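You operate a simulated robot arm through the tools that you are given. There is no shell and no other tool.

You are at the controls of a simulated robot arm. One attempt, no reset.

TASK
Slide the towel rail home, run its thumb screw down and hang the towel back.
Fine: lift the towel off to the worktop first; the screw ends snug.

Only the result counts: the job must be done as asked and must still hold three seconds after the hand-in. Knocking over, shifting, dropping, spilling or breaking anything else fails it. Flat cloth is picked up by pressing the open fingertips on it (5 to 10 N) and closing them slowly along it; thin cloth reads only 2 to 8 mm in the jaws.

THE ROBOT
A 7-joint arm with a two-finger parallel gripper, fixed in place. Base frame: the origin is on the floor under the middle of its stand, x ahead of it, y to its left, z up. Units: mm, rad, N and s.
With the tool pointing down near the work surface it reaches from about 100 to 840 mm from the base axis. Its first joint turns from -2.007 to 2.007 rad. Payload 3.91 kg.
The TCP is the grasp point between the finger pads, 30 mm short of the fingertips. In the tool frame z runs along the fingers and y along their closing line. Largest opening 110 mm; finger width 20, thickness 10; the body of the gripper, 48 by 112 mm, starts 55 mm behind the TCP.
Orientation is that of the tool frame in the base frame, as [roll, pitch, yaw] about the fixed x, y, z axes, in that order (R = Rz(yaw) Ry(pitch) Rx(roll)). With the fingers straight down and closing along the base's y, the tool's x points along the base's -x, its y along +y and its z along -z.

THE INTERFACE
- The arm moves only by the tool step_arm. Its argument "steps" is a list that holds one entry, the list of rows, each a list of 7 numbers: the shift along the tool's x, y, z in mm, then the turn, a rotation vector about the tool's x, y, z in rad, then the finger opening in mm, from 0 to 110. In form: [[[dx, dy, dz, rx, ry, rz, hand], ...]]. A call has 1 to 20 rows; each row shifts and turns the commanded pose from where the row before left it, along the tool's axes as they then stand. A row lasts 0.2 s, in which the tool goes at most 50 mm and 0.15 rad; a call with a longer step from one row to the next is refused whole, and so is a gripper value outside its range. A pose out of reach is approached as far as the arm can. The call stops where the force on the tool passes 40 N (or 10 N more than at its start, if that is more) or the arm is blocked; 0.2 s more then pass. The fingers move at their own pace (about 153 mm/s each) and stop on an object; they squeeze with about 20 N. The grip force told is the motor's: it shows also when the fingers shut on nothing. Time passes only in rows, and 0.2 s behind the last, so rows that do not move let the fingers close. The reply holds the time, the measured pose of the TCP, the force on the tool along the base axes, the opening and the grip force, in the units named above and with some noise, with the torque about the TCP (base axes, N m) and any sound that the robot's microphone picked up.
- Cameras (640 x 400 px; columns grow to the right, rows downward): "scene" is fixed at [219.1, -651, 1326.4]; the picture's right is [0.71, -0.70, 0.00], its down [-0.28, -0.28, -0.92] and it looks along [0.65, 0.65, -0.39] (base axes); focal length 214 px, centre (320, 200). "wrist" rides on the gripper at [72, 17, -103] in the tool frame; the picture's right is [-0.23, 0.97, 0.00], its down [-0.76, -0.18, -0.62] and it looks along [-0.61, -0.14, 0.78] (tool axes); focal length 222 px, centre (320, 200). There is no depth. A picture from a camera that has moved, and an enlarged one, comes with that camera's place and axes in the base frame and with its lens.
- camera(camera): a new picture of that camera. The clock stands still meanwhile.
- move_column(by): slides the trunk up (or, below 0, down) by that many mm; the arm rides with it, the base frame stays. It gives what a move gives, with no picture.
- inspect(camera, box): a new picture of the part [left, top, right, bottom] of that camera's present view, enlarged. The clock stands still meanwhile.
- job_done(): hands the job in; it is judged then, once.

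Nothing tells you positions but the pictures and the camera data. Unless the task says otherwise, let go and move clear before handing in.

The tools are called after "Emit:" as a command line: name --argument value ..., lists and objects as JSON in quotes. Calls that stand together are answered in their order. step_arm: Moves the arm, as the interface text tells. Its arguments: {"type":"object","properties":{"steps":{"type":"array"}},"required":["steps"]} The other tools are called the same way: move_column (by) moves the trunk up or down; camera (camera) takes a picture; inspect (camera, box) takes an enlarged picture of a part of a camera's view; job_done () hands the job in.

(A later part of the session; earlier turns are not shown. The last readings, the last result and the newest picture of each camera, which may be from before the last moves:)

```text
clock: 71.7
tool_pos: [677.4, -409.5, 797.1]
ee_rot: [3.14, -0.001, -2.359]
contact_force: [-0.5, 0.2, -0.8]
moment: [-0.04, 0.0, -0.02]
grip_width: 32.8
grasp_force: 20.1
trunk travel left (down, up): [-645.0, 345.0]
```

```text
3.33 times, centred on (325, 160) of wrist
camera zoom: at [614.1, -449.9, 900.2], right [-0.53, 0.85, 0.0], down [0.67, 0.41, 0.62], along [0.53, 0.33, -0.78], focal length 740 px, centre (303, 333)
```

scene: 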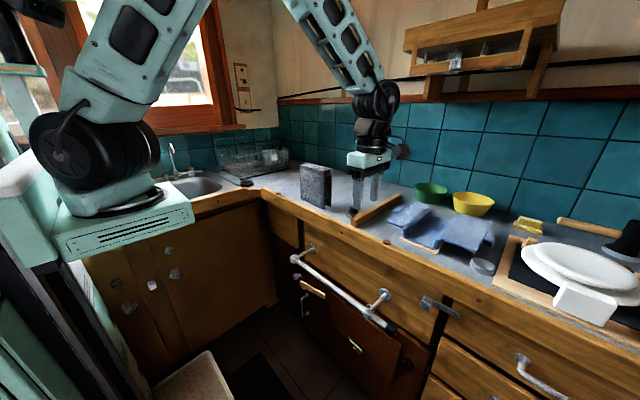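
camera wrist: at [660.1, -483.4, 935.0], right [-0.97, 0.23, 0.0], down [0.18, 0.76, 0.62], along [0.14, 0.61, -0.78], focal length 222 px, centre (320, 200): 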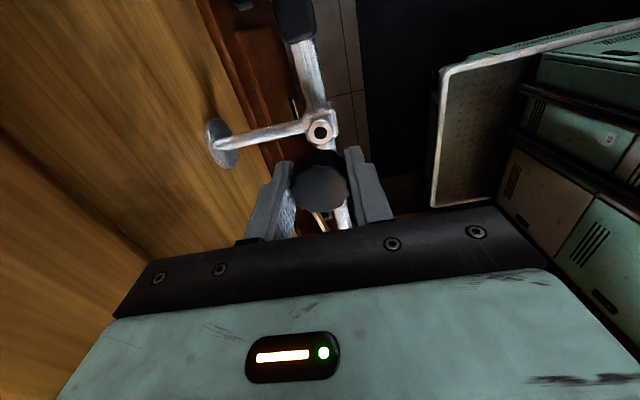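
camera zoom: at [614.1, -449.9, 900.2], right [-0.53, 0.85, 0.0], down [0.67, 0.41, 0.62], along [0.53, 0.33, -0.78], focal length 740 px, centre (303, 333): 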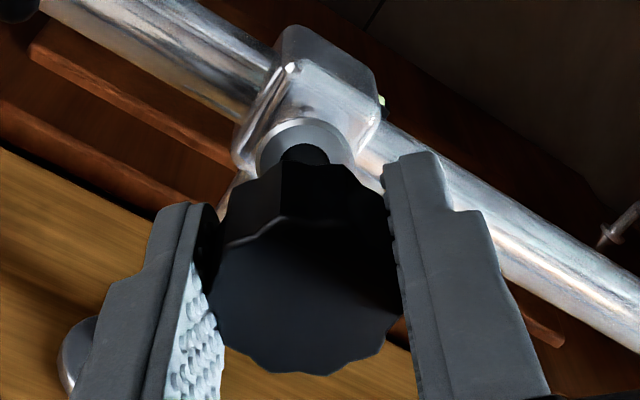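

The view is clear now: shaft and hole line up within about half a millimetre. I'll lower gently to enter the hole, watching the force.

Emit:
step_arm --steps '[[[0, 0, 2, 0, 0, 0, 10], [0, 0, 2, 0, 0, 0, 10], [0, 0, 1.5, 0, 0, 0, 10], [0, 0, 0, 0, 0, 0, 10]]]'

Emit:
inspect --camera "scene" --box '[362, 290, 382, 308]'

```text
clock: 72.7
tool_pos: [678.2, -408.1, 792.5]
ee_rot: [-3.141, 0.001, -2.356]
contact_force: [1.3, 0.4, -0.6]
moment: [0.01, 0.01, 0.0]
grip_width: 33.0
grasp_force: 20.2
trunk travel left (down, up): [-645.0, 345.0]
```

```text
16.00 times, centred on (372, 299) of scene
camera zoom: at [219.1, -651.0, 1326.4], right [0.71, -0.7, 0.0], down [-0.28, -0.28, -0.92], along [0.65, 0.65, -0.39], focal length 3432 px, centre (-512, -1384)
```

zoom: 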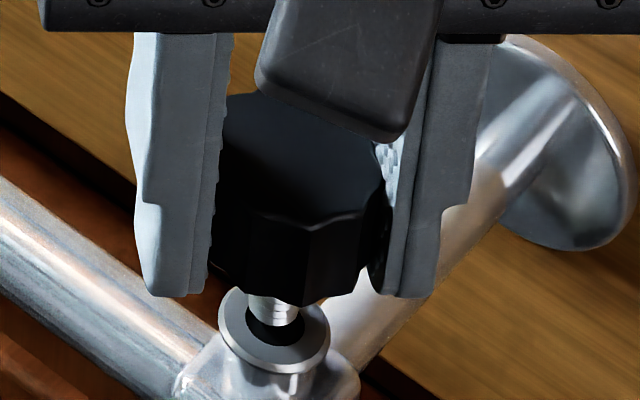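

The tip is at the mouth of the hole and looks centred. I'll continue down gently.

Emit:
step_arm --steps '[[[0, 0, 1.5, 0, 0, 0, 10], [0, 0, 1.5, 0, 0, 0, 10], [0, 0, 0, 0, 0, 0, 10]]]'

Emit:
inspect --camera "scene" --box '[362, 290, 382, 308]'

```text
clock: 73.5
tool_pos: [675.3, -411.4, 789.3]
ee_rot: [-3.141, -0.003, -2.359]
contact_force: [-6.0, -5.9, -1.0]
moment: [-0.09, 0.15, 0.0]
grip_width: 32.6
grasp_force: 20.2
trunk travel left (down, up): [-645.0, 345.0]
```

```text
16.00 times, centred on (372, 299) of scene
camera zoom: at [219.1, -651.0, 1326.4], right [0.71, -0.7, 0.0], down [-0.28, -0.28, -0.92], along [0.65, 0.65, -0.39], focal length 3432 px, centre (-512, -1384)
```

zoom: 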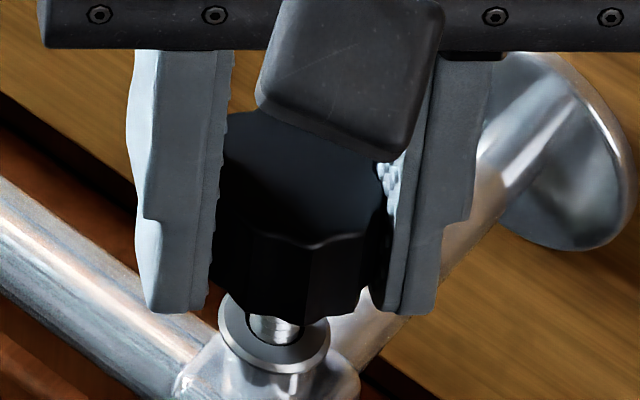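

The tip entered, with about 8 N pushing the hand toward (−x,−y), so the hole is slightly that way. I'll shift about 1 mm to relieve it.

Emit:
step_arm --steps '[[[1.0, 0, 0, 0, 0, 0, 10], [0, 0, 0, 0, 0, 0, 10]]]'

```text
clock: 74.1
tool_pos: [676.0, -410.8, 788.4]
ee_rot: [-3.14, 0.001, -2.356]
contact_force: [-5.9, -2.9, 1.4]
moment: [0.03, 0.1, -0.02]
grip_width: 32.9
grasp_force: 20.2
trunk travel left (down, up): [-645.0, 345.0]
```

Emit:
step_arm --steps '[[[0.7, 0.2, 0, 0, 0, 0, 10], [0, 0, 0, 0, 0, 0, 10]]]'

Emit:
inspect --camera "scene" --box '[362, 290, 382, 308]'

```text
clock: 74.7
tool_pos: [676.7, -410.6, 788.7]
ee_rot: [3.14, 0.0, -2.357]
contact_force: [-4.7, -3.3, 0.0]
moment: [0.02, 0.03, -0.01]
grip_width: 32.9
grasp_force: 20.1
trunk travel left (down, up): [-645.0, 345.0]
```

```text
16.00 times, centred on (372, 299) of scene
camera zoom: at [219.1, -651.0, 1326.4], right [0.71, -0.7, 0.0], down [-0.28, -0.28, -0.92], along [0.65, 0.65, -0.39], focal length 3432 px, centre (-512, -1384)
```

zoom: 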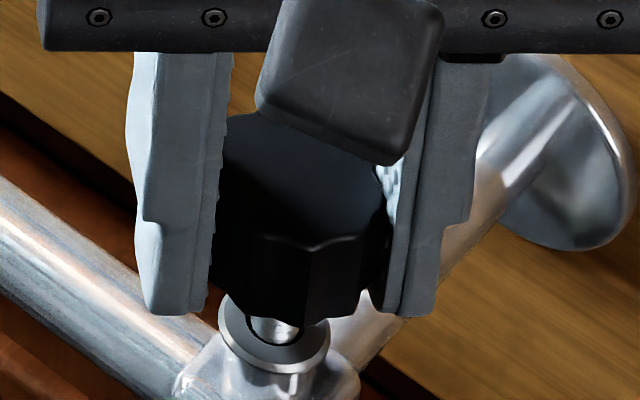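

Emit:
step_arm --steps '[[[0.8, 0.1, 0, 0, 0, 0, 10], [0, 0, 0, 0, 0, 0, 10]]]'

```text
clock: 75.3
tool_pos: [676.4, -410.8, 789.4]
ee_rot: [3.14, 0.001, -2.356]
contact_force: [0.0, 0.8, 0.9]
moment: [0.16, -0.1, 0.02]
grip_width: 32.7
grasp_force: 19.8
trunk travel left (down, up): [-645.0, 345.0]
```

The side load is gone, so the screw is in the hole mouth. I'll try a little further down to feel whether the thread stops it.

Emit:
step_arm --steps '[[[0, 0, 1.0, 0, 0, 0, 10], [0, 0, 0, 0, 0, 0, 10]]]'

```text
clock: 75.9
tool_pos: [677.1, -411.0, 786.4]
ee_rot: [-3.141, -0.001, -2.356]
contact_force: [4.1, 2.6, -1.2]
moment: [0.24, -0.27, -0.03]
grip_width: 32.9
grasp_force: 19.9
trunk travel left (down, up): [-645.0, 345.0]
```

Emit:
step_arm --steps '[[[-0.5, 0, 0, 0, 0, 0, 10], [0, 0, 0.5, 0, 0, 0, 10], [0, 0, 0, 0, 0, 0, 10]]]'

Emit:
inspect --camera "scene" --box '[362, 290, 382, 308]'

```text
clock: 76.7
tool_pos: [676.1, -410.2, 786.7]
ee_rot: [3.141, -0.001, -2.356]
contact_force: [4.5, 4.1, -0.3]
moment: [0.24, -0.25, 0.03]
grip_width: 32.7
grasp_force: 20.2
trunk travel left (down, up): [-645.0, 345.0]
```

```text
16.00 times, centred on (372, 299) of scene
camera zoom: at [219.1, -651.0, 1326.4], right [0.71, -0.7, 0.0], down [-0.28, -0.28, -0.92], along [0.65, 0.65, -0.39], focal length 3432 px, centre (-512, -1384)
```

zoom: 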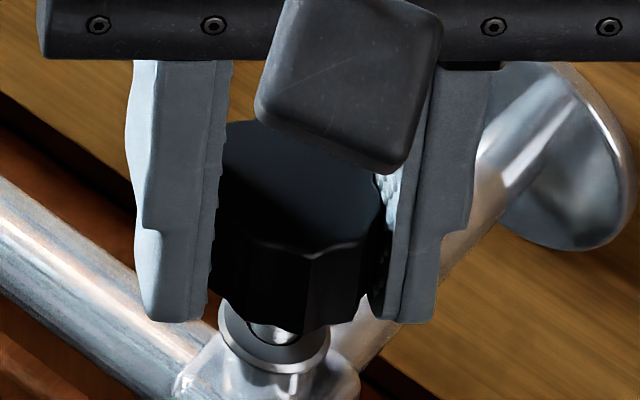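

Emit:
step_arm --steps '[[[-0.8, 0, 0, 0, 0, 0, 10], [0, 0, 0, 0, 0, 0, 10]]]'

```text
clock: 77.3
tool_pos: [676.4, -411.4, 786.7]
ee_rot: [-3.141, 0.0, -2.358]
contact_force: [1.7, 5.1, 1.8]
moment: [0.25, -0.12, 0.03]
grip_width: 33.0
grasp_force: 20.2
trunk travel left (down, up): [-645.0, 345.0]
```

Emit:
step_arm --steps '[[[-0.5, 0.3, 0, 0, 0, 0, 10], [0, 0, 0, 0, 0, 0, 10]]]'

```text
clock: 77.9
tool_pos: [675.9, -410.9, 786.6]
ee_rot: [-3.14, -0.001, -2.356]
contact_force: [3.3, 0.2, -1.6]
moment: [-0.02, -0.08, -0.02]
grip_width: 33.2
grasp_force: 19.8
trunk travel left (down, up): [-645.0, 345.0]
```

The load is small now. I'll turn clockwise a little and watch for the thread pulling the screw down.

Emit:
step_arm --steps '[[[0, 0, 0, 0, 0, 0.13, 10], [0, 0, 0, 0, 0, 0.13, 10], [0, 0, 0, 0, 0, 0.13, 10], [0, 0, 0, 0, 0, 0.13, 10], [0, 0, 0, 0, 0, 0.13, 10], [0, 0, 0, 0, 0, 0.135, 10], [0, 0, 0, 0, 0, 0, 10]]]'

Emit:
inspect --camera "scene" --box '[360, 284, 384, 308]'

Emit:
inspect --camera "wrist" --box '[280, 100, 370, 220]'

```text
clock: 79.5
tool_pos: [675.8, -410.8, 786.4]
ee_rot: [3.14, -0.002, 3.139]
contact_force: [-3.6, -0.1, -1.1]
moment: [-0.06, 0.08, -0.01]
grip_width: 32.9
grasp_force: 19.3
trunk travel left (down, up): [-645.0, 345.0]
```

```text
16.00 times, centred on (372, 296) of scene
camera zoom: at [219.1, -651.0, 1326.4], right [0.71, -0.7, 0.0], down [-0.28, -0.28, -0.92], along [0.65, 0.65, -0.39], focal length 3432 px, centre (-512, -1336)
```

zoom: 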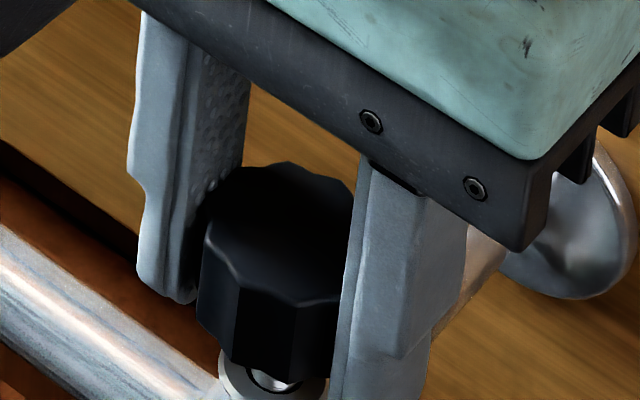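

```text
3.33 times, centred on (325, 160) of wrist
camera zoom: at [603.2, -393.9, 889.8], right [0.23, 0.97, 0.0], down [0.76, -0.18, 0.62], along [0.61, -0.14, -0.78], focal length 740 px, centre (303, 333)
```

zoom: 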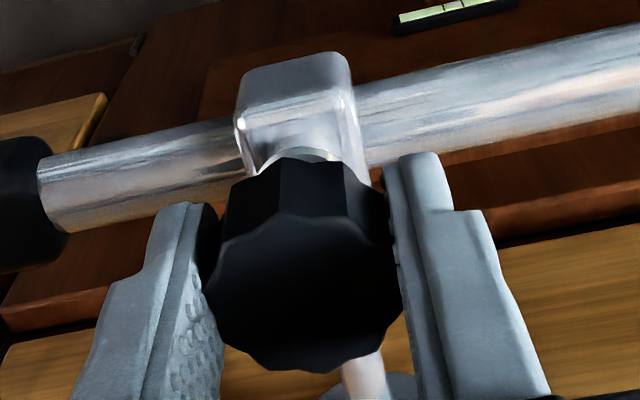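

I turned 45° with no resistance. I'll press down 2 mm to feel whether the thread is supporting the screw.

Emit:
step_arm --steps '[[[0, 0, 1, 0, 0, 0, 10], [0, 0, 1, 0, 0, 0, 10], [0, 0, 0, 0, 0, 0, 10]]]'

```text
clock: 80.3
tool_pos: [676.7, -410.2, 785.6]
ee_rot: [3.14, 0.0, 3.141]
contact_force: [-6.6, -2.8, 0.2]
moment: [-0.08, 0.19, -0.02]
grip_width: 32.8
grasp_force: 20.3
trunk travel left (down, up): [-645.0, 345.0]
```

Emit:
inspect --camera "scene" --box '[360, 288, 384, 312]'

Emit:
inspect --camera "wrist" --box '[280, 100, 370, 220]'

```text
16.00 times, centred on (372, 300) of scene
camera zoom: at [219.1, -651.0, 1326.4], right [0.71, -0.7, 0.0], down [-0.28, -0.28, -0.92], along [0.65, 0.65, -0.39], focal length 3432 px, centre (-512, -1400)
```

zoom: 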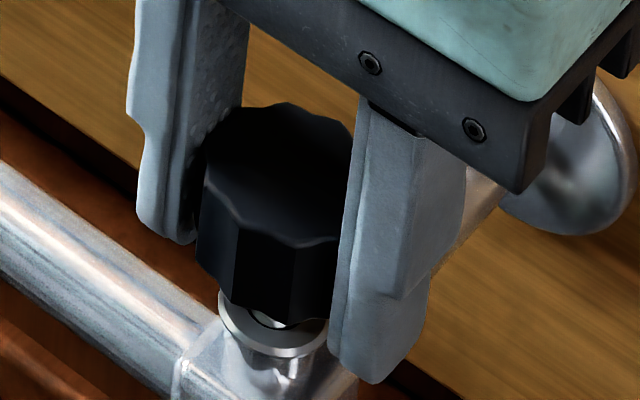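

```text
3.33 times, centred on (325, 160) of wrist
camera zoom: at [603.1, -393.9, 888.4], right [0.23, 0.97, 0.0], down [0.76, -0.18, 0.62], along [0.61, -0.14, -0.78], focal length 740 px, centre (303, 333)
```

zoom: 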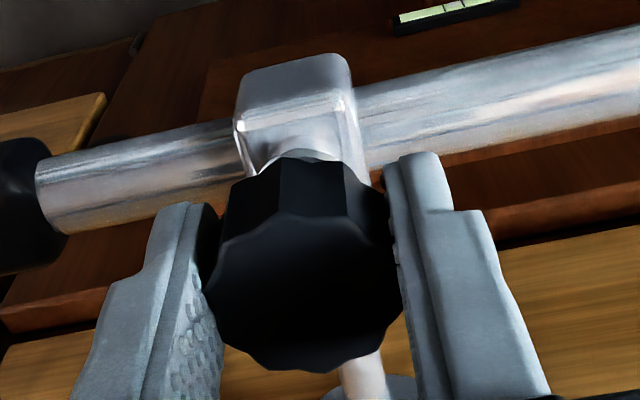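

The knob bottom is about 16 mm above the boss, with the tip 6-7 mm inside the hole. I'll relieve the side load and keep feeling downward.

Emit:
step_arm --steps '[[[0.7, -0.3, 0, 0, 0, 0, 10], [0, 0, 1, 0, 0, 0, 10], [0, 0, 1, 0, 0, 0, 10], [0, 0, 0, 0, 0, 0, 10]]]'

Emit:
inspect --camera "scene" --box '[360, 288, 384, 312]'

```text
clock: 81.3
tool_pos: [675.6, -410.2, 783.5]
ee_rot: [-3.14, 0.001, 3.141]
contact_force: [-7.0, -0.9, 4.7]
moment: [-0.01, 0.22, -0.02]
grip_width: 32.9
grasp_force: 19.8
trunk travel left (down, up): [-645.0, 345.0]
```

```text
16.00 times, centred on (372, 300) of scene
camera zoom: at [219.1, -651.0, 1326.4], right [0.71, -0.7, 0.0], down [-0.28, -0.28, -0.92], along [0.65, 0.65, -0.39], focal length 3432 px, centre (-512, -1400)
```

zoom: 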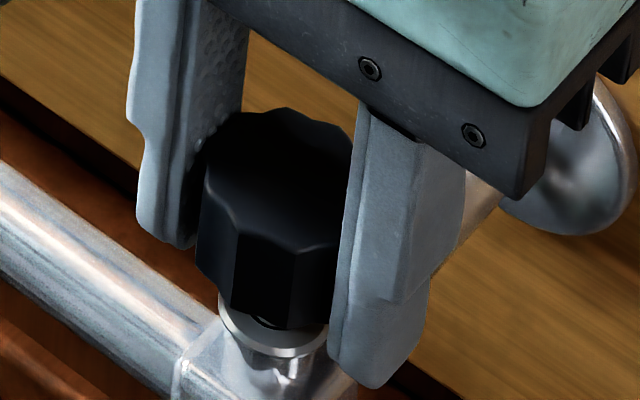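

There is now upward resistance of ~5 N, so the thread is likely meeting. I'll ease the side load and turn clockwise with slight downward pressure.

Emit:
step_arm --steps '[[[0.6, 0, 0, 0, 0, 0, 10], [0, 0, 0, 0, 0, 0.14, 10], [0, 0, 0, 0, 0, 0.14, 10], [0, 0, 0.1, 0, 0, 0.14, 10], [0, 0, 0, 0, 0, 0.14, 10], [0, 0, 0.1, 0, 0, 0.14, 10], [0, 0, 0, 0, 0, 0.14, 10], [0, 0, 0.1, 0, 0, 0.14, 10], [0, 0, 0, 0, 0, 0.14, 10], [0, 0, 0.1, 0, 0, 0.14, 10], [0, 0, 0, 0, 0, 0.14, 10], [0, 0, 0, 0, 0, 0, 10]]]'

Emit:
inspect --camera "scene" --box '[360, 288, 384, 312]'

Emit:
inspect --camera "wrist" --box '[280, 100, 370, 220]'

```text
clock: 83.9
tool_pos: [676.3, -409.5, 781.6]
ee_rot: [3.141, -0.001, 1.742]
contact_force: [13.1, 10.4, -13.8]
moment: [0.32, -0.2, 0.07]
grip_width: 32.8
grasp_force: 19.5
trunk travel left (down, up): [-645.0, 345.0]
```

```text
16.00 times, centred on (372, 300) of scene
camera zoom: at [219.1, -651.0, 1326.4], right [0.71, -0.7, 0.0], down [-0.28, -0.28, -0.92], along [0.65, 0.65, -0.39], focal length 3432 px, centre (-512, -1400)
```

zoom: 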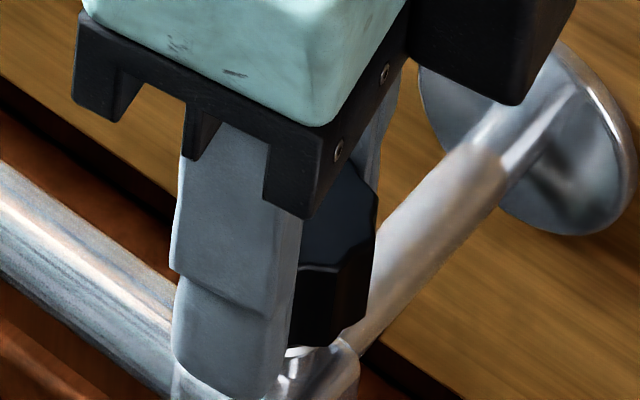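

```text
3.33 times, centred on (325, 160) of wrist
camera zoom: at [680.4, -336.1, 885.1], right [1.0, -0.06, 0.0], down [-0.05, -0.78, 0.62], along [-0.04, -0.62, -0.78], focal length 740 px, centre (303, 333)
```

zoom: 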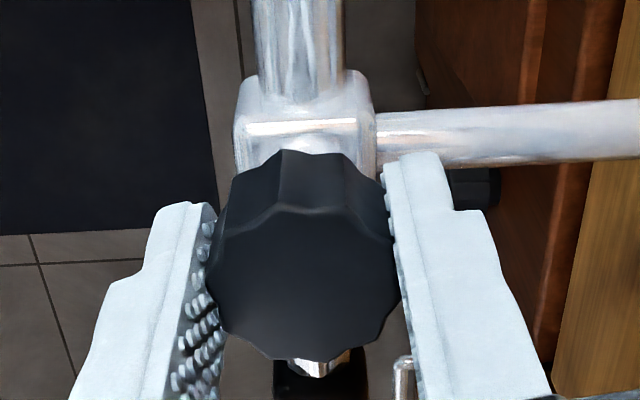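

The thread has engaged: it is pulling the hand down at ~14 N. I'll follow it down and relieve the side load.

Emit:
step_arm --steps '[[[0.7, 1.2, 1.2, 0, 0, 0, 10], [0, 0, 0, 0, 0, 0, 10]]]'

```text
clock: 84.5
tool_pos: [675.7, -409.3, 782.7]
ee_rot: [3.141, 0.002, 1.743]
contact_force: [6.7, 13.7, -0.4]
moment: [0.43, -0.07, 0.04]
grip_width: 33.0
grasp_force: 20.0
trunk travel left (down, up): [-645.0, 345.0]
```

Emit:
step_arm --steps '[[[1.3, 0.6, 0, 0, 0, 0, 10], [0, 0, 0, 0, 0, 0, 10]]]'

```text
clock: 85.1
tool_pos: [676.3, -409.2, 781.0]
ee_rot: [-3.14, 0.002, 1.743]
contact_force: [4.8, 5.9, 0.4]
moment: [0.15, -0.07, 0.01]
grip_width: 33.1
grasp_force: 19.7
trunk travel left (down, up): [-645.0, 345.0]
```

Emit:
step_arm --steps '[[[0.5, 0.5, 0, 0, 0, 0, 10], [0, 0, 0, 0, 0, 0, 10]]]'

Emit:
inspect --camera "wrist" --box '[280, 100, 370, 220]'

```text
clock: 85.7
tool_pos: [677.1, -409.9, 781.0]
ee_rot: [-3.141, 0.001, 1.739]
contact_force: [3.0, -1.0, 0.6]
moment: [-0.14, -0.06, -0.01]
grip_width: 33.0
grasp_force: 20.0
trunk travel left (down, up): [-645.0, 345.0]
```

```text
3.33 times, centred on (325, 160) of wrist
camera zoom: at [680.7, -335.8, 884.9], right [1.0, -0.06, 0.0], down [-0.05, -0.78, 0.62], along [-0.04, -0.62, -0.78], focal length 740 px, centre (303, 333)
```

zoom: 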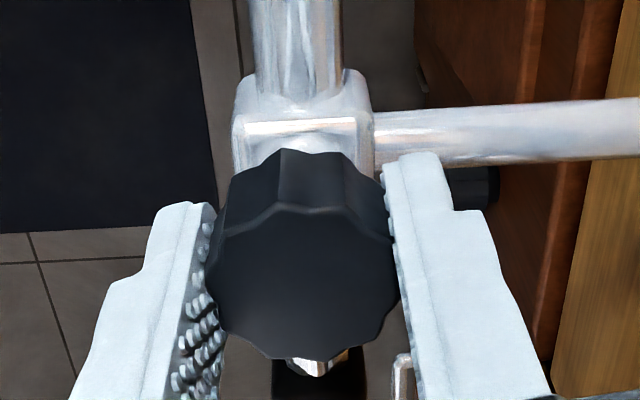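

Forces are small now. I'll open the fingers, check the screw stands by itself in the thread, and rotate the open hand back for the next stroke.

Emit:
step_arm --steps '[[[0, 0, 0, 0, 0, 0, 36], [0, 0, 0, 0, 0, 0, 42], [0, 0, 0, 0, 0, 0, 50], [0, 0, 0, 0, 0, 0, 50]]]'

Emit:
inspect --camera "scene" --box '[360, 288, 384, 312]'

Emit:
inspect --camera "wrist" --box '[280, 100, 370, 220]'

```text
clock: 86.7
tool_pos: [677.0, -407.4, 783.2]
ee_rot: [-3.142, -0.001, 1.743]
contact_force: [-0.5, -0.1, 0.5]
moment: [0.01, -0.02, -0.02]
grip_width: 50.0
grasp_force: 0.1
trunk travel left (down, up): [-645.0, 345.0]
```

```text
16.00 times, centred on (372, 300) of scene
camera zoom: at [219.1, -651.0, 1326.4], right [0.71, -0.7, 0.0], down [-0.28, -0.28, -0.92], along [0.65, 0.65, -0.39], focal length 3432 px, centre (-512, -1400)
```

zoom: 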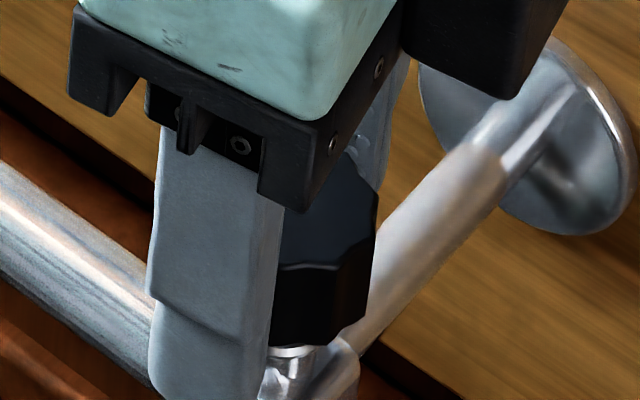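

```text
3.33 times, centred on (325, 160) of wrist
camera zoom: at [681.0, -334.5, 884.7], right [1.0, -0.06, 0.0], down [-0.05, -0.78, 0.62], along [-0.04, -0.62, -0.78], focal length 740 px, centre (303, 333)
```

zoom: 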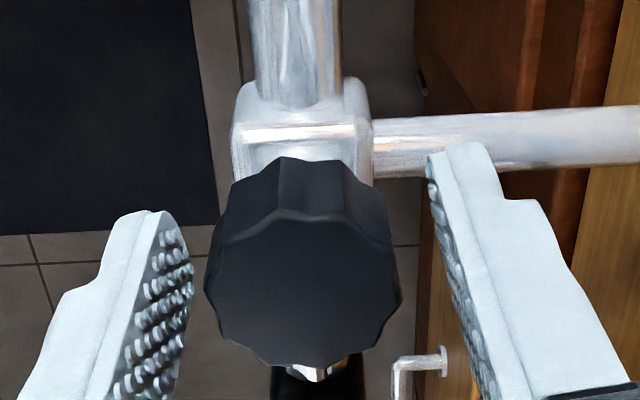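

The screw stands in the collar on its own. I'll recentre the open hand over its axis and rotate back for the next stroke.

Emit:
step_arm --steps '[[[-2.4, 0, 0, 0, 0, 0, 50], [0, 0, 0, 0, 0, -0.147, 50], [0, 0, 0, 0, 0, -0.147, 50], [0, 0, 0, 0, 0, -0.147, 50], [0, 0, 0, 0, 0, -0.147, 50], [0, 0, 0, 0, 0, -0.147, 50], [0, 0, 0, 0, 0, -0.147, 50], [0, 0, 0, 0, 0, -0.147, 50], [0, 0, 0, 0, 0, -0.147, 50], [0, 0, 0, 0, 0, -0.147, 50], [0, 0, 0, 0, 0, -0.147, 50], [0, 0, 0, 0, 0, -0.147, 50], [0, 0, 0, 0, 0, -0.147, 50], [0, 0, 0, 0, 0, -0.147, 50], [0, 0, 0, 0, 0, -0.147, 50], [0, 0, 0, 0, 0, -0.147, 50], [0, 0, 0, 0, 0, -0.147, 50], [0, 0, 0, 0, 0, -0.147, 50], [0, 0, 0, 0, 0, -0.147, 50], [0, 0, 0, 0, 0, -0.147, 50]]]'

Emit:
inspect --camera "scene" --box '[360, 288, 384, 312]'

Emit:
inspect --camera "wrist" --box '[280, 100, 370, 220]'

```text
clock: 90.9
tool_pos: [677.6, -408.8, 781.1]
ee_rot: [3.14, 0.0, -1.748]
contact_force: [-0.4, -0.5, -0.1]
moment: [0.0, -0.04, 0.01]
grip_width: 50.0
grasp_force: 0.2
trunk travel left (down, up): [-645.0, 345.0]
```

```text
16.00 times, centred on (372, 300) of scene
camera zoom: at [219.1, -651.0, 1326.4], right [0.71, -0.7, 0.0], down [-0.28, -0.28, -0.92], along [0.65, 0.65, -0.39], focal length 3432 px, centre (-512, -1400)
```

zoom: 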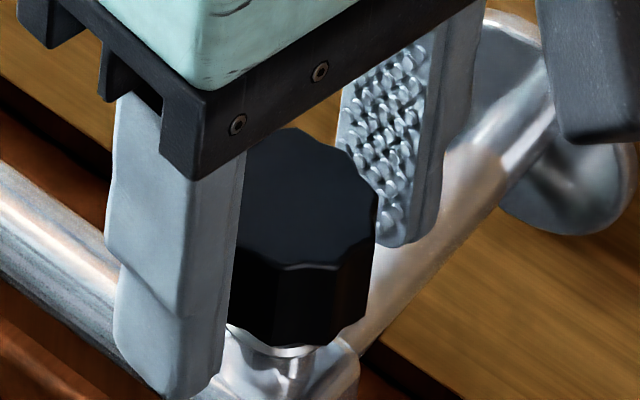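

```text
3.33 times, centred on (325, 160) of wrist
camera zoom: at [647.3, -478.9, 884.5], right [-0.92, 0.39, 0.0], down [0.31, 0.72, 0.62], along [0.25, 0.57, -0.78], focal length 740 px, centre (303, 333)
```

zoom: 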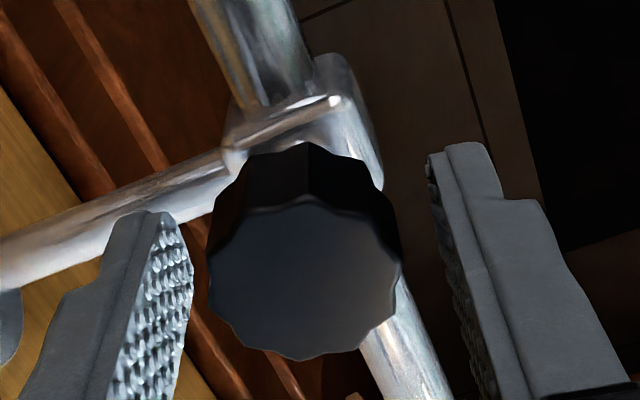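

The knob sits about 5 mm lower in the fingers than I want, with roughly 8 mm of travel left. I'll lower 4.5 mm, regrip and turn clockwise with a small downward feed.

Emit:
step_arm --steps '[[[0, 0, 2.5, 0, 0, 0, 50], [0, 0, 2, 0, 0, 0, 50], [0, 0, 0, 0, 0, 0, 40], [0, 0, 0, 0, 0, 0, 34], [0, 0, 0, 0, 0, 0, 25], [0, 0, 0, 0, 0, 0, 15], [0, 0, 0, 0, 0, 0, 10], [0, 0, 0, 0, 0, 0, 10]]]'

Emit:
inspect --camera "wrist" --box '[280, 100, 370, 220]'

```text
clock: 92.7
tool_pos: [677.4, -409.8, 777.3]
ee_rot: [-3.14, -0.001, -1.748]
contact_force: [-0.7, 0.1, -1.5]
moment: [-0.02, 0.01, 0.0]
grip_width: 32.7
grasp_force: 20.2
trunk travel left (down, up): [-645.0, 345.0]
```

```text
3.33 times, centred on (325, 160) of wrist
camera zoom: at [647.1, -478.9, 880.2], right [-0.92, 0.4, 0.0], down [0.31, 0.72, 0.62], along [0.25, 0.57, -0.78], focal length 740 px, centre (303, 333)
```

zoom: 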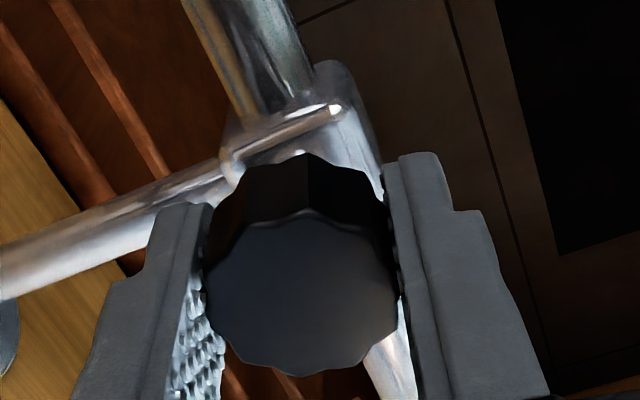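

The grip is well centred with no side load. Turning clockwise with a small feed.

Emit:
step_arm --steps '[[[0, 0, 0.1, 0, 0, 0.14, 10], [0, 0, 0.1, 0, 0, 0.14, 10], [0, 0, 0.1, 0, 0, 0.14, 10], [0, 0, 0.1, 0, 0, 0.14, 10], [0, 0, 0.1, 0, 0, 0.14, 10], [0, 0, 0.1, 0, 0, 0.14, 10], [0, 0, 0.1, 0, 0, 0.14, 10], [0, 0, 0.1, 0, 0, 0.14, 10], [0, 0, 0, 0, 0, 0, 10]]]'

Emit:
inspect --camera "scene" --box '[360, 288, 384, 312]'

Emit:
inspect --camera "wrist" --box '[280, 100, 370, 220]'

```text
clock: 94.7
tool_pos: [677.9, -408.5, 775.4]
ee_rot: [3.141, -0.003, -2.871]
contact_force: [-2.1, -0.5, -12.6]
moment: [-0.03, 0.07, 0.02]
grip_width: 32.8
grasp_force: 19.6
trunk travel left (down, up): [-645.0, 345.0]
```

```text
16.00 times, centred on (372, 300) of scene
camera zoom: at [219.1, -651.0, 1326.4], right [0.71, -0.7, 0.0], down [-0.28, -0.28, -0.92], along [0.65, 0.65, -0.39], focal length 3432 px, centre (-512, -1400)
```

zoom: 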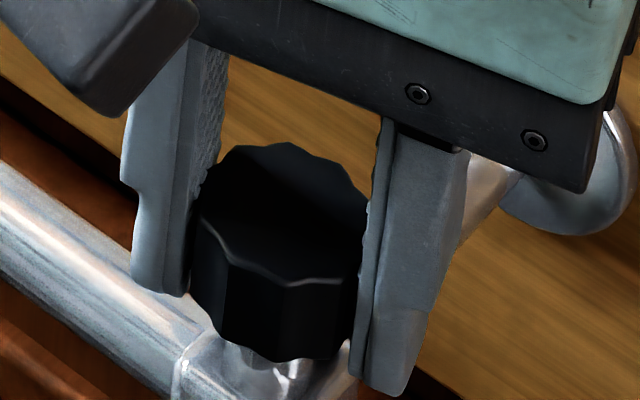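

```text
3.33 times, centred on (325, 160) of wrist
camera zoom: at [602.8, -414.0, 878.4], right [-0.04, 1.0, 0.0], down [0.78, 0.03, 0.62], along [0.62, 0.03, -0.78], focal length 740 px, centre (303, 333)
```

zoom: 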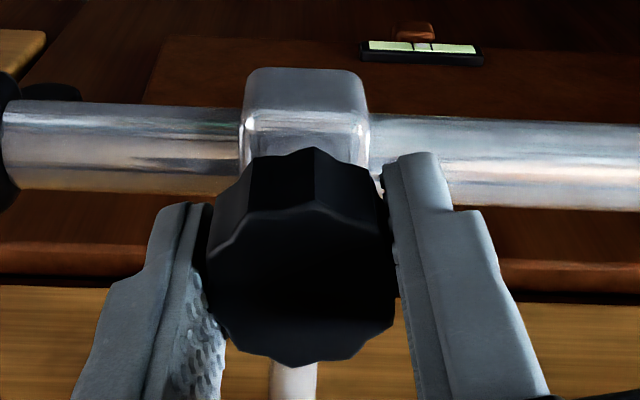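

The thread pulls down faster than I fed (~13 N). I'll catch up and use a bigger feed per turn, in short bursts.

Emit:
step_arm --steps '[[[0, 0, 1.2, 0, 0, 0, 10], [0, 0, 0, 0, 0, 0, 10]]]'

```text
clock: 95.3
tool_pos: [677.9, -410.1, 775.4]
ee_rot: [3.14, 0.001, -2.867]
contact_force: [-7.5, 1.4, -2.7]
moment: [-0.03, 0.23, 0.04]
grip_width: 32.8
grasp_force: 20.1
trunk travel left (down, up): [-645.0, 345.0]
```

Emit:
step_arm --steps '[[[0, 0, 0.25, 0, 0, 0.14, 10], [0, 0, 0.25, 0, 0, 0.14, 10], [0, 0, 0.25, 0, 0, 0.14, 10], [0, 0, 0.25, 0, 0, 0.14, 10], [0, 0, 0, 0, 0, 0, 10]]]'

Emit:
inspect --camera "scene" --box '[360, 288, 384, 312]'

Emit:
inspect --camera "wrist" --box '[280, 100, 370, 220]'

```text
clock: 96.5
tool_pos: [677.8, -409.8, 773.2]
ee_rot: [-3.141, -0.001, 2.851]
contact_force: [-2.0, -2.9, -7.4]
moment: [-0.08, 0.07, -0.03]
grip_width: 32.6
grasp_force: 20.2
trunk travel left (down, up): [-645.0, 345.0]
```

```text
16.00 times, centred on (372, 300) of scene
camera zoom: at [219.1, -651.0, 1326.4], right [0.71, -0.7, 0.0], down [-0.28, -0.28, -0.92], along [0.65, 0.65, -0.39], focal length 3432 px, centre (-512, -1400)
```

zoom: 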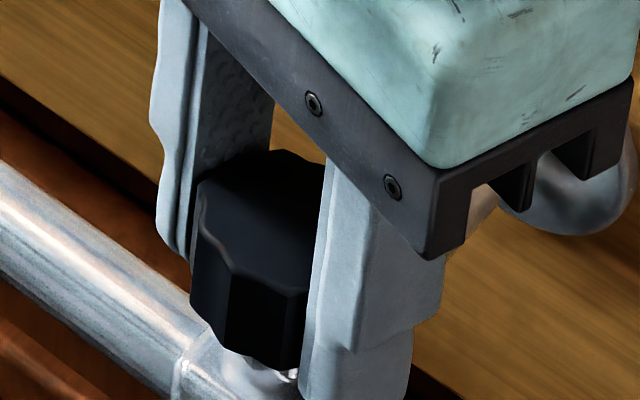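

```text
3.33 times, centred on (325, 160) of wrist
camera zoom: at [612.7, -374.2, 876.4], right [0.5, 0.87, 0.0], down [0.68, -0.39, 0.62], along [0.54, -0.31, -0.78], focal length 740 px, centre (303, 333)
```

zoom: 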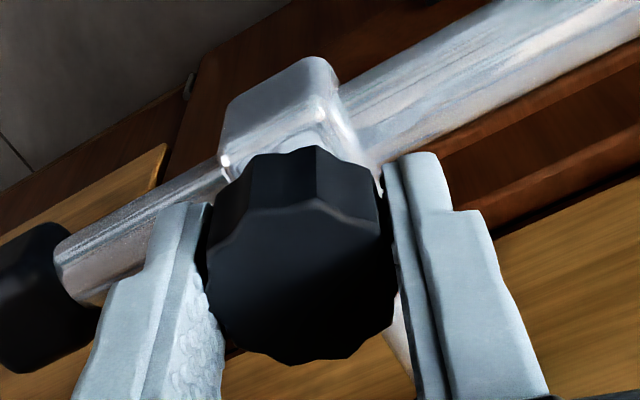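

Steady progress: about 4-5 mm of travel is left. I'll continue turning with a matched feed.

Emit:
step_arm --steps '[[[0, 0, 0.6, 0, 0, 0, 10], [0, 0, 0.35, 0, 0, 0.14, 10], [0, 0, 0.35, 0, 0, 0.14, 10], [0, 0, 0.35, 0, 0, 0.14, 10], [0, 0, 0.35, 0, 0, 0.14, 10], [0, 0, 0, 0, 0, 0, 10]]]'

Emit:
inspect --camera "scene" --box '[360, 288, 384, 312]'

Emit:
inspect --camera "wrist" --box '[280, 100, 370, 220]'

```text
clock: 97.9
tool_pos: [677.4, -411.0, 771.9]
ee_rot: [-3.141, -0.001, 2.292]
contact_force: [0.7, -6.9, -14.5]
moment: [-0.19, -0.12, 0.01]
grip_width: 32.4
grasp_force: 19.8
trunk travel left (down, up): [-645.0, 345.0]
```

```text
16.00 times, centred on (372, 300) of scene
camera zoom: at [219.1, -651.0, 1326.4], right [0.71, -0.7, 0.0], down [-0.28, -0.28, -0.92], along [0.65, 0.65, -0.39], focal length 3432 px, centre (-512, -1400)
```

zoom: 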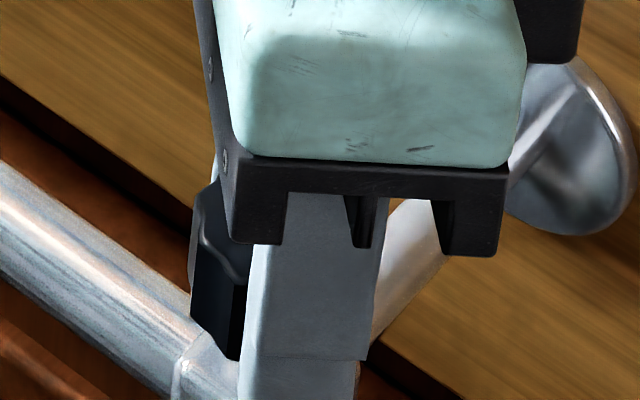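

```text
3.33 times, centred on (325, 160) of wrist
camera zoom: at [642.0, -345.6, 874.9], right [0.88, 0.47, 0.0], down [0.37, -0.69, 0.62], along [0.29, -0.55, -0.78], focal length 740 px, centre (303, 333)
```

zoom: 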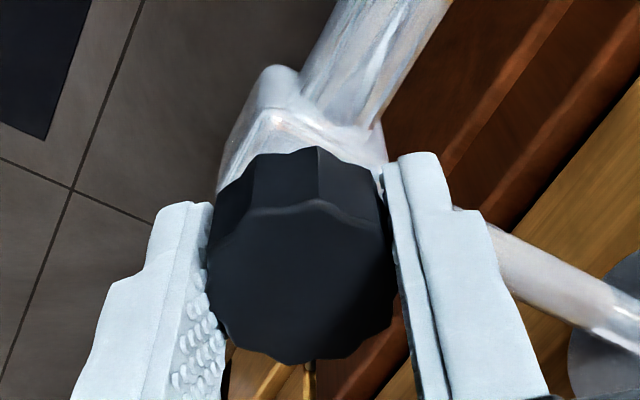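

Emit:
step_arm --steps '[[[0, 0, 1.2, 0, 0, 0, 10], [0, 0, 0, 0, 0, 0, 10]]]'

```text
clock: 98.5
tool_pos: [677.6, -410.9, 771.1]
ee_rot: [-3.141, -0.001, 2.292]
contact_force: [-6.6, -2.9, 2.2]
moment: [-0.01, 0.21, 0.02]
grip_width: 32.6
grasp_force: 19.7
trunk travel left (down, up): [-645.0, 345.0]
```

The knob bottom should be close to the boss now. I'll continue in small turns, watching the twist torque for the snug point.

Emit:
step_arm --steps '[[[0, 0, 0.25, 0, 0, 0.1, 10], [0, 0, 0.25, 0, 0, 0.1, 10], [0, 0, 0, 0, 0, 0, 10]]]'

Emit:
inspect --camera "scene" --box '[360, 288, 384, 312]'

```text
clock: 99.3
tool_pos: [677.4, -410.5, 771.8]
ee_rot: [-3.142, 0.003, 2.093]
contact_force: [-8.3, -4.1, 10.3]
moment: [-0.04, 0.27, 0.23]
grip_width: 32.5
grasp_force: 19.8
trunk travel left (down, up): [-645.0, 345.0]
```

```text
16.00 times, centred on (372, 300) of scene
camera zoom: at [219.1, -651.0, 1326.4], right [0.71, -0.7, 0.0], down [-0.28, -0.28, -0.92], along [0.65, 0.65, -0.39], focal length 3432 px, centre (-512, -1400)
```

zoom: 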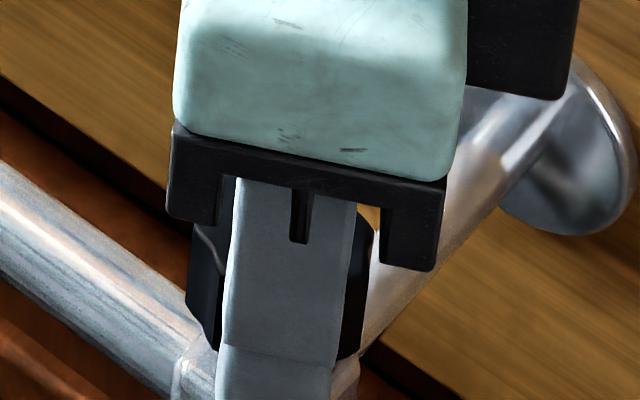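

Twist resistance has appeared (0.23 N·m) and the downward pull is gone, so the screw is seating. I'll ease the vertical load and tighten a bit more.

Emit:
step_arm --steps '[[[0, 0, -0.7, 0, 0, 0, 10], [0, 0, 0, 0, 0, 0.06, 10], [0, 0, 0, 0, 0, 0, 10]]]'

```text
clock: 100.1
tool_pos: [678.0, -410.7, 770.3]
ee_rot: [-3.14, 0.001, 2.033]
contact_force: [-5.0, -10.3, 4.1]
moment: [-0.22, 0.08, 0.29]
grip_width: 33.0
grasp_force: 19.6
trunk travel left (down, up): [-645.0, 345.0]
```

Emit:
step_arm --steps '[[[0, 0, 0, 0, 0, 0.06, 10], [0, 0, 0, 0, 0, 0.06, 10], [0, 0, 0, 0, 0, 0, 10]]]'

Emit:
inspect --camera "wrist" --box '[280, 100, 370, 220]'

```text
clock: 100.9
tool_pos: [676.7, -410.6, 771.8]
ee_rot: [3.14, -0.002, 1.915]
contact_force: [-4.1, -1.9, -2.4]
moment: [-0.03, 0.14, 0.23]
grip_width: 32.9
grasp_force: 19.8
trunk travel left (down, up): [-645.0, 345.0]
```

```text
3.33 times, centred on (325, 160) of wrist
camera zoom: at [668.0, -336.4, 873.8], right [0.99, 0.11, 0.0], down [0.09, -0.78, 0.62], along [0.07, -0.62, -0.78], focal length 740 px, centre (303, 333)
```

zoom: 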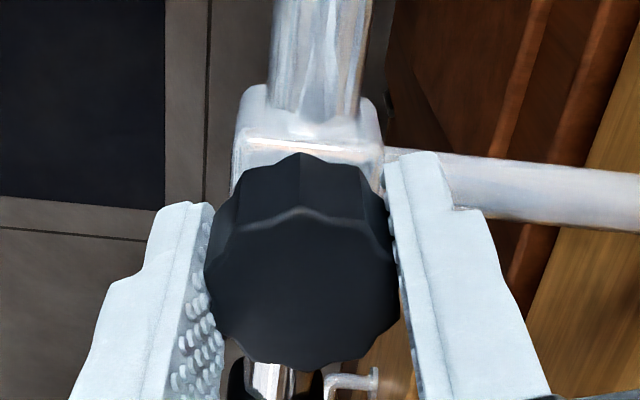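

Emit:
step_arm --steps '[[[0, 0, 0, 0, 0, 0.06, 10], [0, 0, 0, 0, 0, 0.06, 10], [0, 0, 0, 0, 0, 0, 10]]]'

Emit:
inspect --camera "wrist" --box '[280, 100, 370, 220]'

```text
clock: 101.7
tool_pos: [676.2, -410.5, 772.0]
ee_rot: [3.141, -0.002, 1.792]
contact_force: [-4.0, -2.8, -4.0]
moment: [-0.09, 0.16, 0.13]
grip_width: 32.7
grasp_force: 20.1
trunk travel left (down, up): [-645.0, 345.0]
```

```text
3.33 times, centred on (325, 160) of wrist
camera zoom: at [677.2, -336.7, 874.0], right [1.0, -0.01, 0.0], down [-0.01, -0.78, 0.62], along [-0.01, -0.62, -0.78], focal length 740 px, centre (303, 333)
```

zoom: 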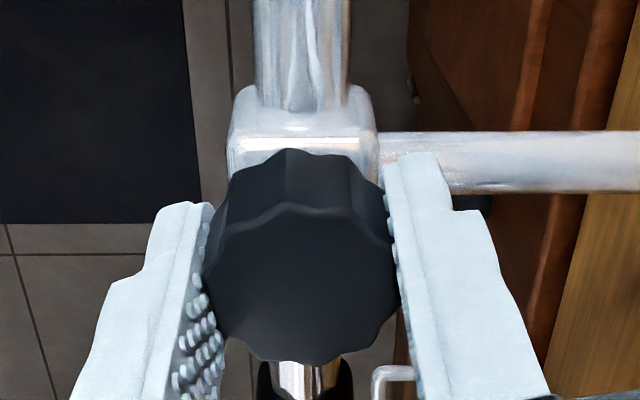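

The fingers now slip on the knob while the screw stays put, so it is tight. I'll open, rise clear and inspect the seat.

Emit:
step_arm --steps '[[[0, 0, 0, 0, 0, 0, 36], [0, 0, 0, 0, 0, 0, 45], [0, 0, 0, 0, 0, 0, 55], [0, 0, -5, 0, 0, 0, 55], [0, 0, -15, 0, 0, 0, 55], [0, 0, -20, 0, 0, 0, 55], [0, 0, -25, 0, 0, 0, 55], [0, 0, -30, 0, 0, 0, 55], [0, 0, 0, 0, 0, 0, 55]]]'

Emit:
inspect --camera "scene" --box '[360, 288, 384, 312]'

Emit:
inspect --camera "wrist" --box '[260, 60, 390, 200]'

```text
clock: 103.7
tool_pos: [675.7, -410.0, 866.5]
ee_rot: [3.141, -0.001, 1.794]
contact_force: [0.3, -0.4, 0.3]
moment: [-0.02, 0.01, -0.02]
grip_width: 55.0
grasp_force: 0.1
trunk travel left (down, up): [-645.0, 345.0]
```

```text
16.00 times, centred on (372, 300) of scene
camera zoom: at [219.1, -651.0, 1326.4], right [0.71, -0.7, 0.0], down [-0.28, -0.28, -0.92], along [0.65, 0.65, -0.39], focal length 3432 px, centre (-512, -1400)
```

zoom: 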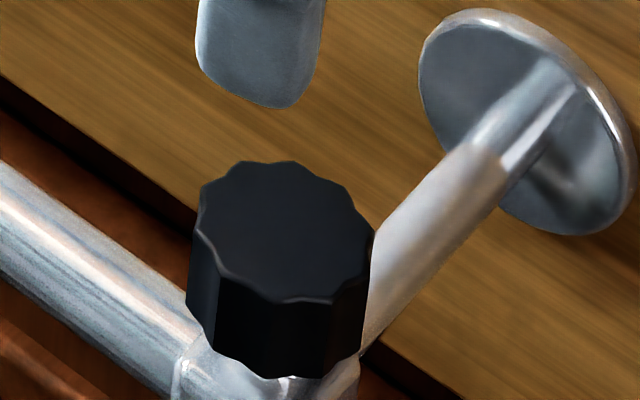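

```text
2.86 times, centred on (325, 130) of wrist
camera zoom: at [676.9, -336.5, 970.8], right [1.0, -0.01, 0.0], down [0.0, -0.78, 0.62], along [0.0, -0.62, -0.78], focal length 635 px, centre (306, 400)
```

zoom: 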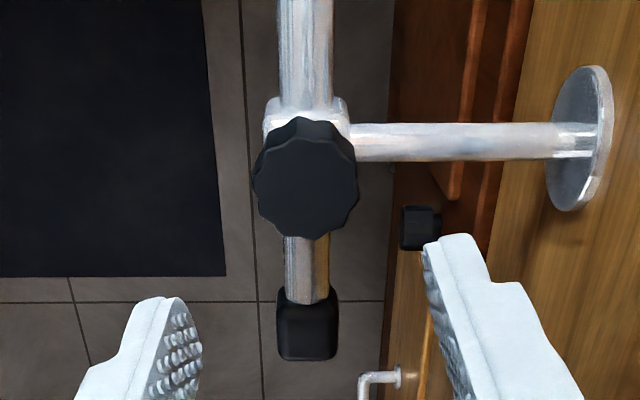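

Emit:
inspect --camera "scene" --box '[364, 298, 382, 314]'

Emit:
inspect --camera "scene" --box '[280, 235, 420, 345]'

```text
16.00 times, centred on (373, 306) of scene
camera zoom: at [219.1, -651.0, 1326.4], right [0.71, -0.7, 0.0], down [-0.28, -0.28, -0.92], along [0.65, 0.65, -0.39], focal length 3432 px, centre (-528, -1496)
```

zoom: 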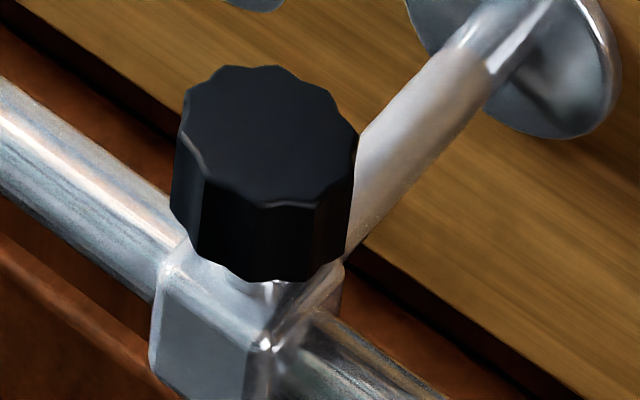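

```text
3.64 times, centred on (350, 290) of scene
camera zoom: at [219.1, -651.0, 1326.4], right [0.71, -0.7, 0.0], down [-0.28, -0.28, -0.92], along [0.65, 0.65, -0.39], focal length 780 px, centre (211, -127)
```

zoom: 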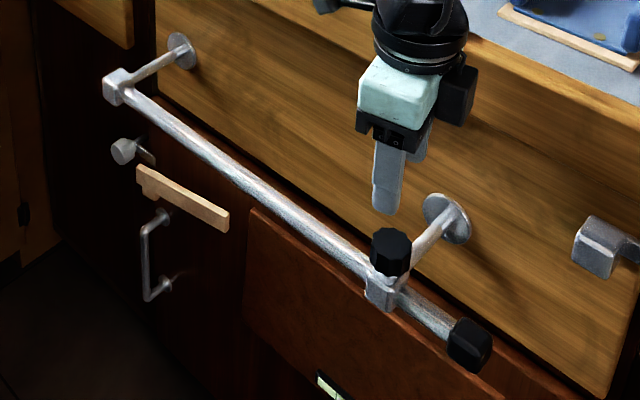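

The knob has come down onto the collar, the rail end is in the socket, and the earlier slip suggests it is tight. To be sure it's really snug, I'll regrip once more and test with a fresh stroke.

Emit:
step_arm --steps '[[[0, 0, 0, 0, 0, -0.145, 55], [0, 0, 0, 0, 0, -0.145, 55], [0, 0, 0, 0, 0, -0.145, 55], [0, 0, 0, 0, 0, -0.145, 55], [0, 0, 0, 0, 0, -0.145, 55], [0, 0, 0, 0, 0, -0.145, 55], [0, 0, 0, 0, 0, -0.145, 55], [0, 0, 0, 0, 0, -0.145, 55], [0, 0, 0, 0, 0, -0.145, 55], [0, 0, 0, 0, 0, -0.145, 55], [0, 0, 0, 0, 0, -0.145, 55], [0, 0, 0, 0, 0, -0.145, 55], [0, 0, 0, 0, 0, -0.145, 55], [0, 0, 0, 0, 0, -0.145, 55], [0, 0, 0, 0, 0, -0.145, 55], [0, 0, 0, 0, 0, -0.145, 55], [0, 0, 30, 0, 0, 0, 55], [0, 0, 30, 0, 0, 0, 55], [0, 0, 20, 0, 0, 0, 50], [0, 0, 0, 0, 0, 0, 50]]]'

Emit:
inspect --camera "wrist" --box '[280, 80, 370, 220]'

Emit:
inspect --camera "scene" --box '[360, 288, 384, 312]'

```text
clock: 107.9
tool_pos: [677.5, -410.5, 786.6]
ee_rot: [-3.139, -0.001, -2.167]
contact_force: [0.5, -0.6, -0.5]
moment: [-0.02, -0.01, -0.02]
grip_width: 50.2
grasp_force: 0.1
trunk travel left (down, up): [-645.0, 345.0]
```

```text
2.86 times, centred on (325, 150) of wrist
camera zoom: at [622.0, -461.2, 889.9], right [-0.68, 0.74, 0.0], down [0.58, 0.53, 0.62], along [0.46, 0.42, -0.78], focal length 635 px, centre (306, 343)
```

zoom: 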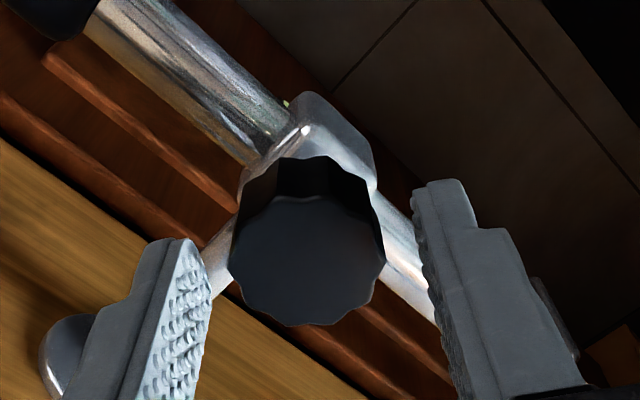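

```text
16.00 times, centred on (372, 300) of scene
camera zoom: at [219.1, -651.0, 1326.4], right [0.71, -0.7, 0.0], down [-0.28, -0.28, -0.92], along [0.65, 0.65, -0.39], focal length 3432 px, centre (-512, -1400)
```

zoom: 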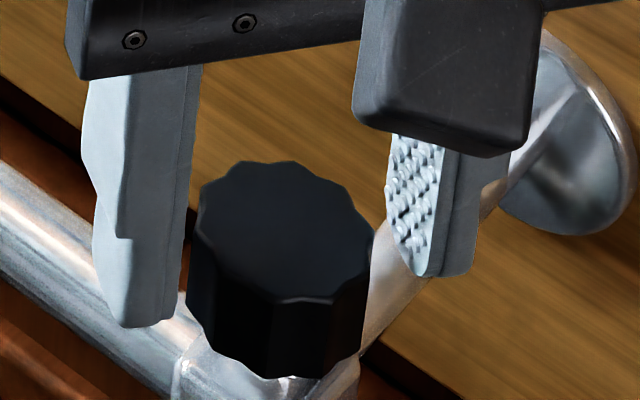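

The hand is centred over the knob. I'll lower 17 mm, regrip, and apply a tightening twist.

Emit:
step_arm --steps '[[[0, 0, 8, 0, 0, 0, 50], [0, 0, 6, 0, 0, 0, 50], [0, 0, 3, 0, 0, 0, 50], [0, 0, 0, 0, 0, 0, 40], [0, 0, 0, 0, 0, 0, 34], [0, 0, 0, 0, 0, 0, 25], [0, 0, 0, 0, 0, 0, 10], [0, 0, 0, 0, 0, 0, 0], [0, 0, 0, 0, 0, 0, 0]]]'

Emit:
inspect --camera "wrist" --box '[280, 100, 370, 220]'

```text
clock: 109.9
tool_pos: [676.9, -408.8, 770.7]
ee_rot: [3.14, 0.0, -2.168]
contact_force: [-5.5, 2.6, -0.9]
moment: [0.12, 0.17, -0.02]
grip_width: 32.9
grasp_force: 20.7
trunk travel left (down, up): [-645.0, 345.0]
```

```text
3.33 times, centred on (325, 160) of wrist
camera zoom: at [622.3, -461.0, 873.2], right [-0.68, 0.74, 0.0], down [0.58, 0.53, 0.62], along [0.46, 0.42, -0.78], focal length 740 px, centre (303, 333)
```

zoom: 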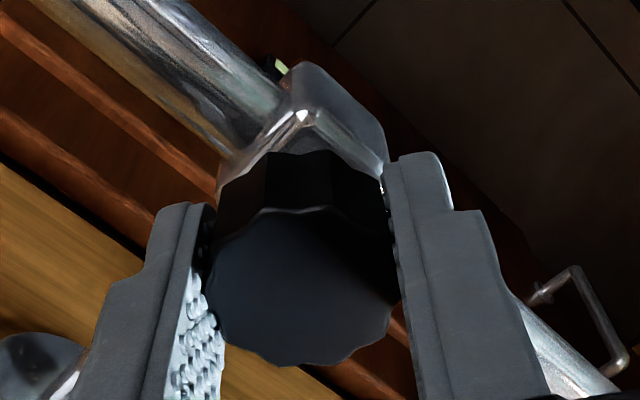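

Emit:
step_arm --steps '[[[0.1, 0.4, 0, 0, 0, 0, 0], [0, 0, 0, 0, 0, 0.06, 0], [0, 0, 0, 0, 0, 0.06, 0], [0, 0, 0, 0, 0, 0, 0]]]'

Emit:
inspect --camera "wrist" --box '[280, 100, 370, 220]'

```text
clock: 110.9
tool_pos: [677.5, -409.0, 769.3]
ee_rot: [3.141, -0.001, -2.291]
contact_force: [-5.3, 1.4, 5.3]
moment: [-0.01, 0.13, 0.03]
grip_width: 32.3
grasp_force: 19.3
trunk travel left (down, up): [-645.0, 345.0]
```

```text
3.33 times, centred on (325, 160) of wrist
camera zoom: at [616.2, -454.3, 872.9], right [-0.58, 0.81, 0.0], down [0.64, 0.46, 0.62], along [0.51, 0.36, -0.78], focal length 740 px, centre (303, 333)
```

zoom: 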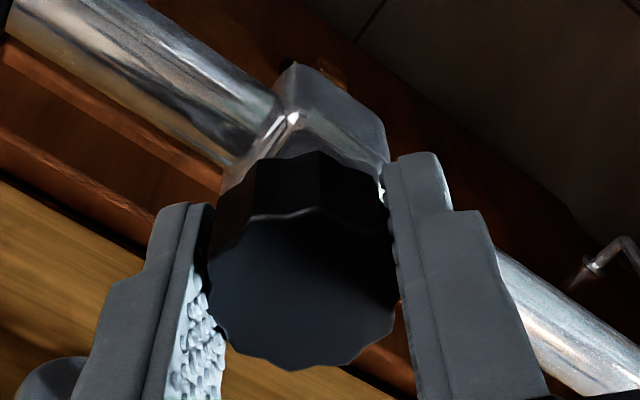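

Emit:
step_arm --steps '[[[0, 0, 0, 0, 0, 0.08, 0], [0, 0, 0, 0, 0, 0.08, 0], [0, 0, 0, 0, 0, 0, 0]]]'

Emit:
inspect --camera "wrist" --box '[280, 100, 370, 220]'

```text
clock: 111.7
tool_pos: [677.8, -408.5, 769.8]
ee_rot: [-3.14, 0.0, -2.449]
contact_force: [0.5, 0.0, 1.9]
moment: [0.0, -0.09, 0.38]
grip_width: 33.0
grasp_force: 19.8
trunk travel left (down, up): [-645.0, 345.0]
```

```text
3.33 times, centred on (325, 160) of wrist
camera zoom: at [610.6, -443.4, 872.2], right [-0.45, 0.89, 0.0], down [0.7, 0.35, 0.62], along [0.56, 0.28, -0.78], focal length 740 px, centre (303, 333)
```

zoom: 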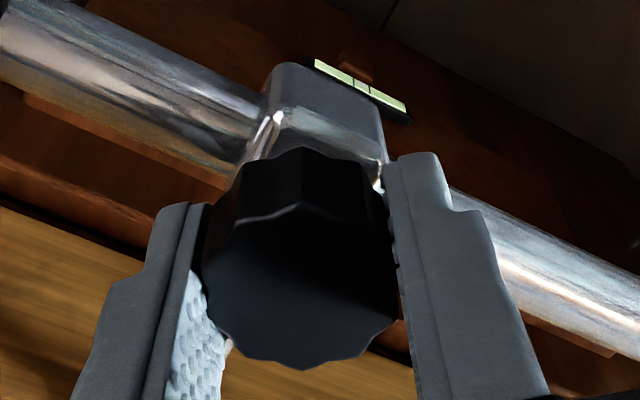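

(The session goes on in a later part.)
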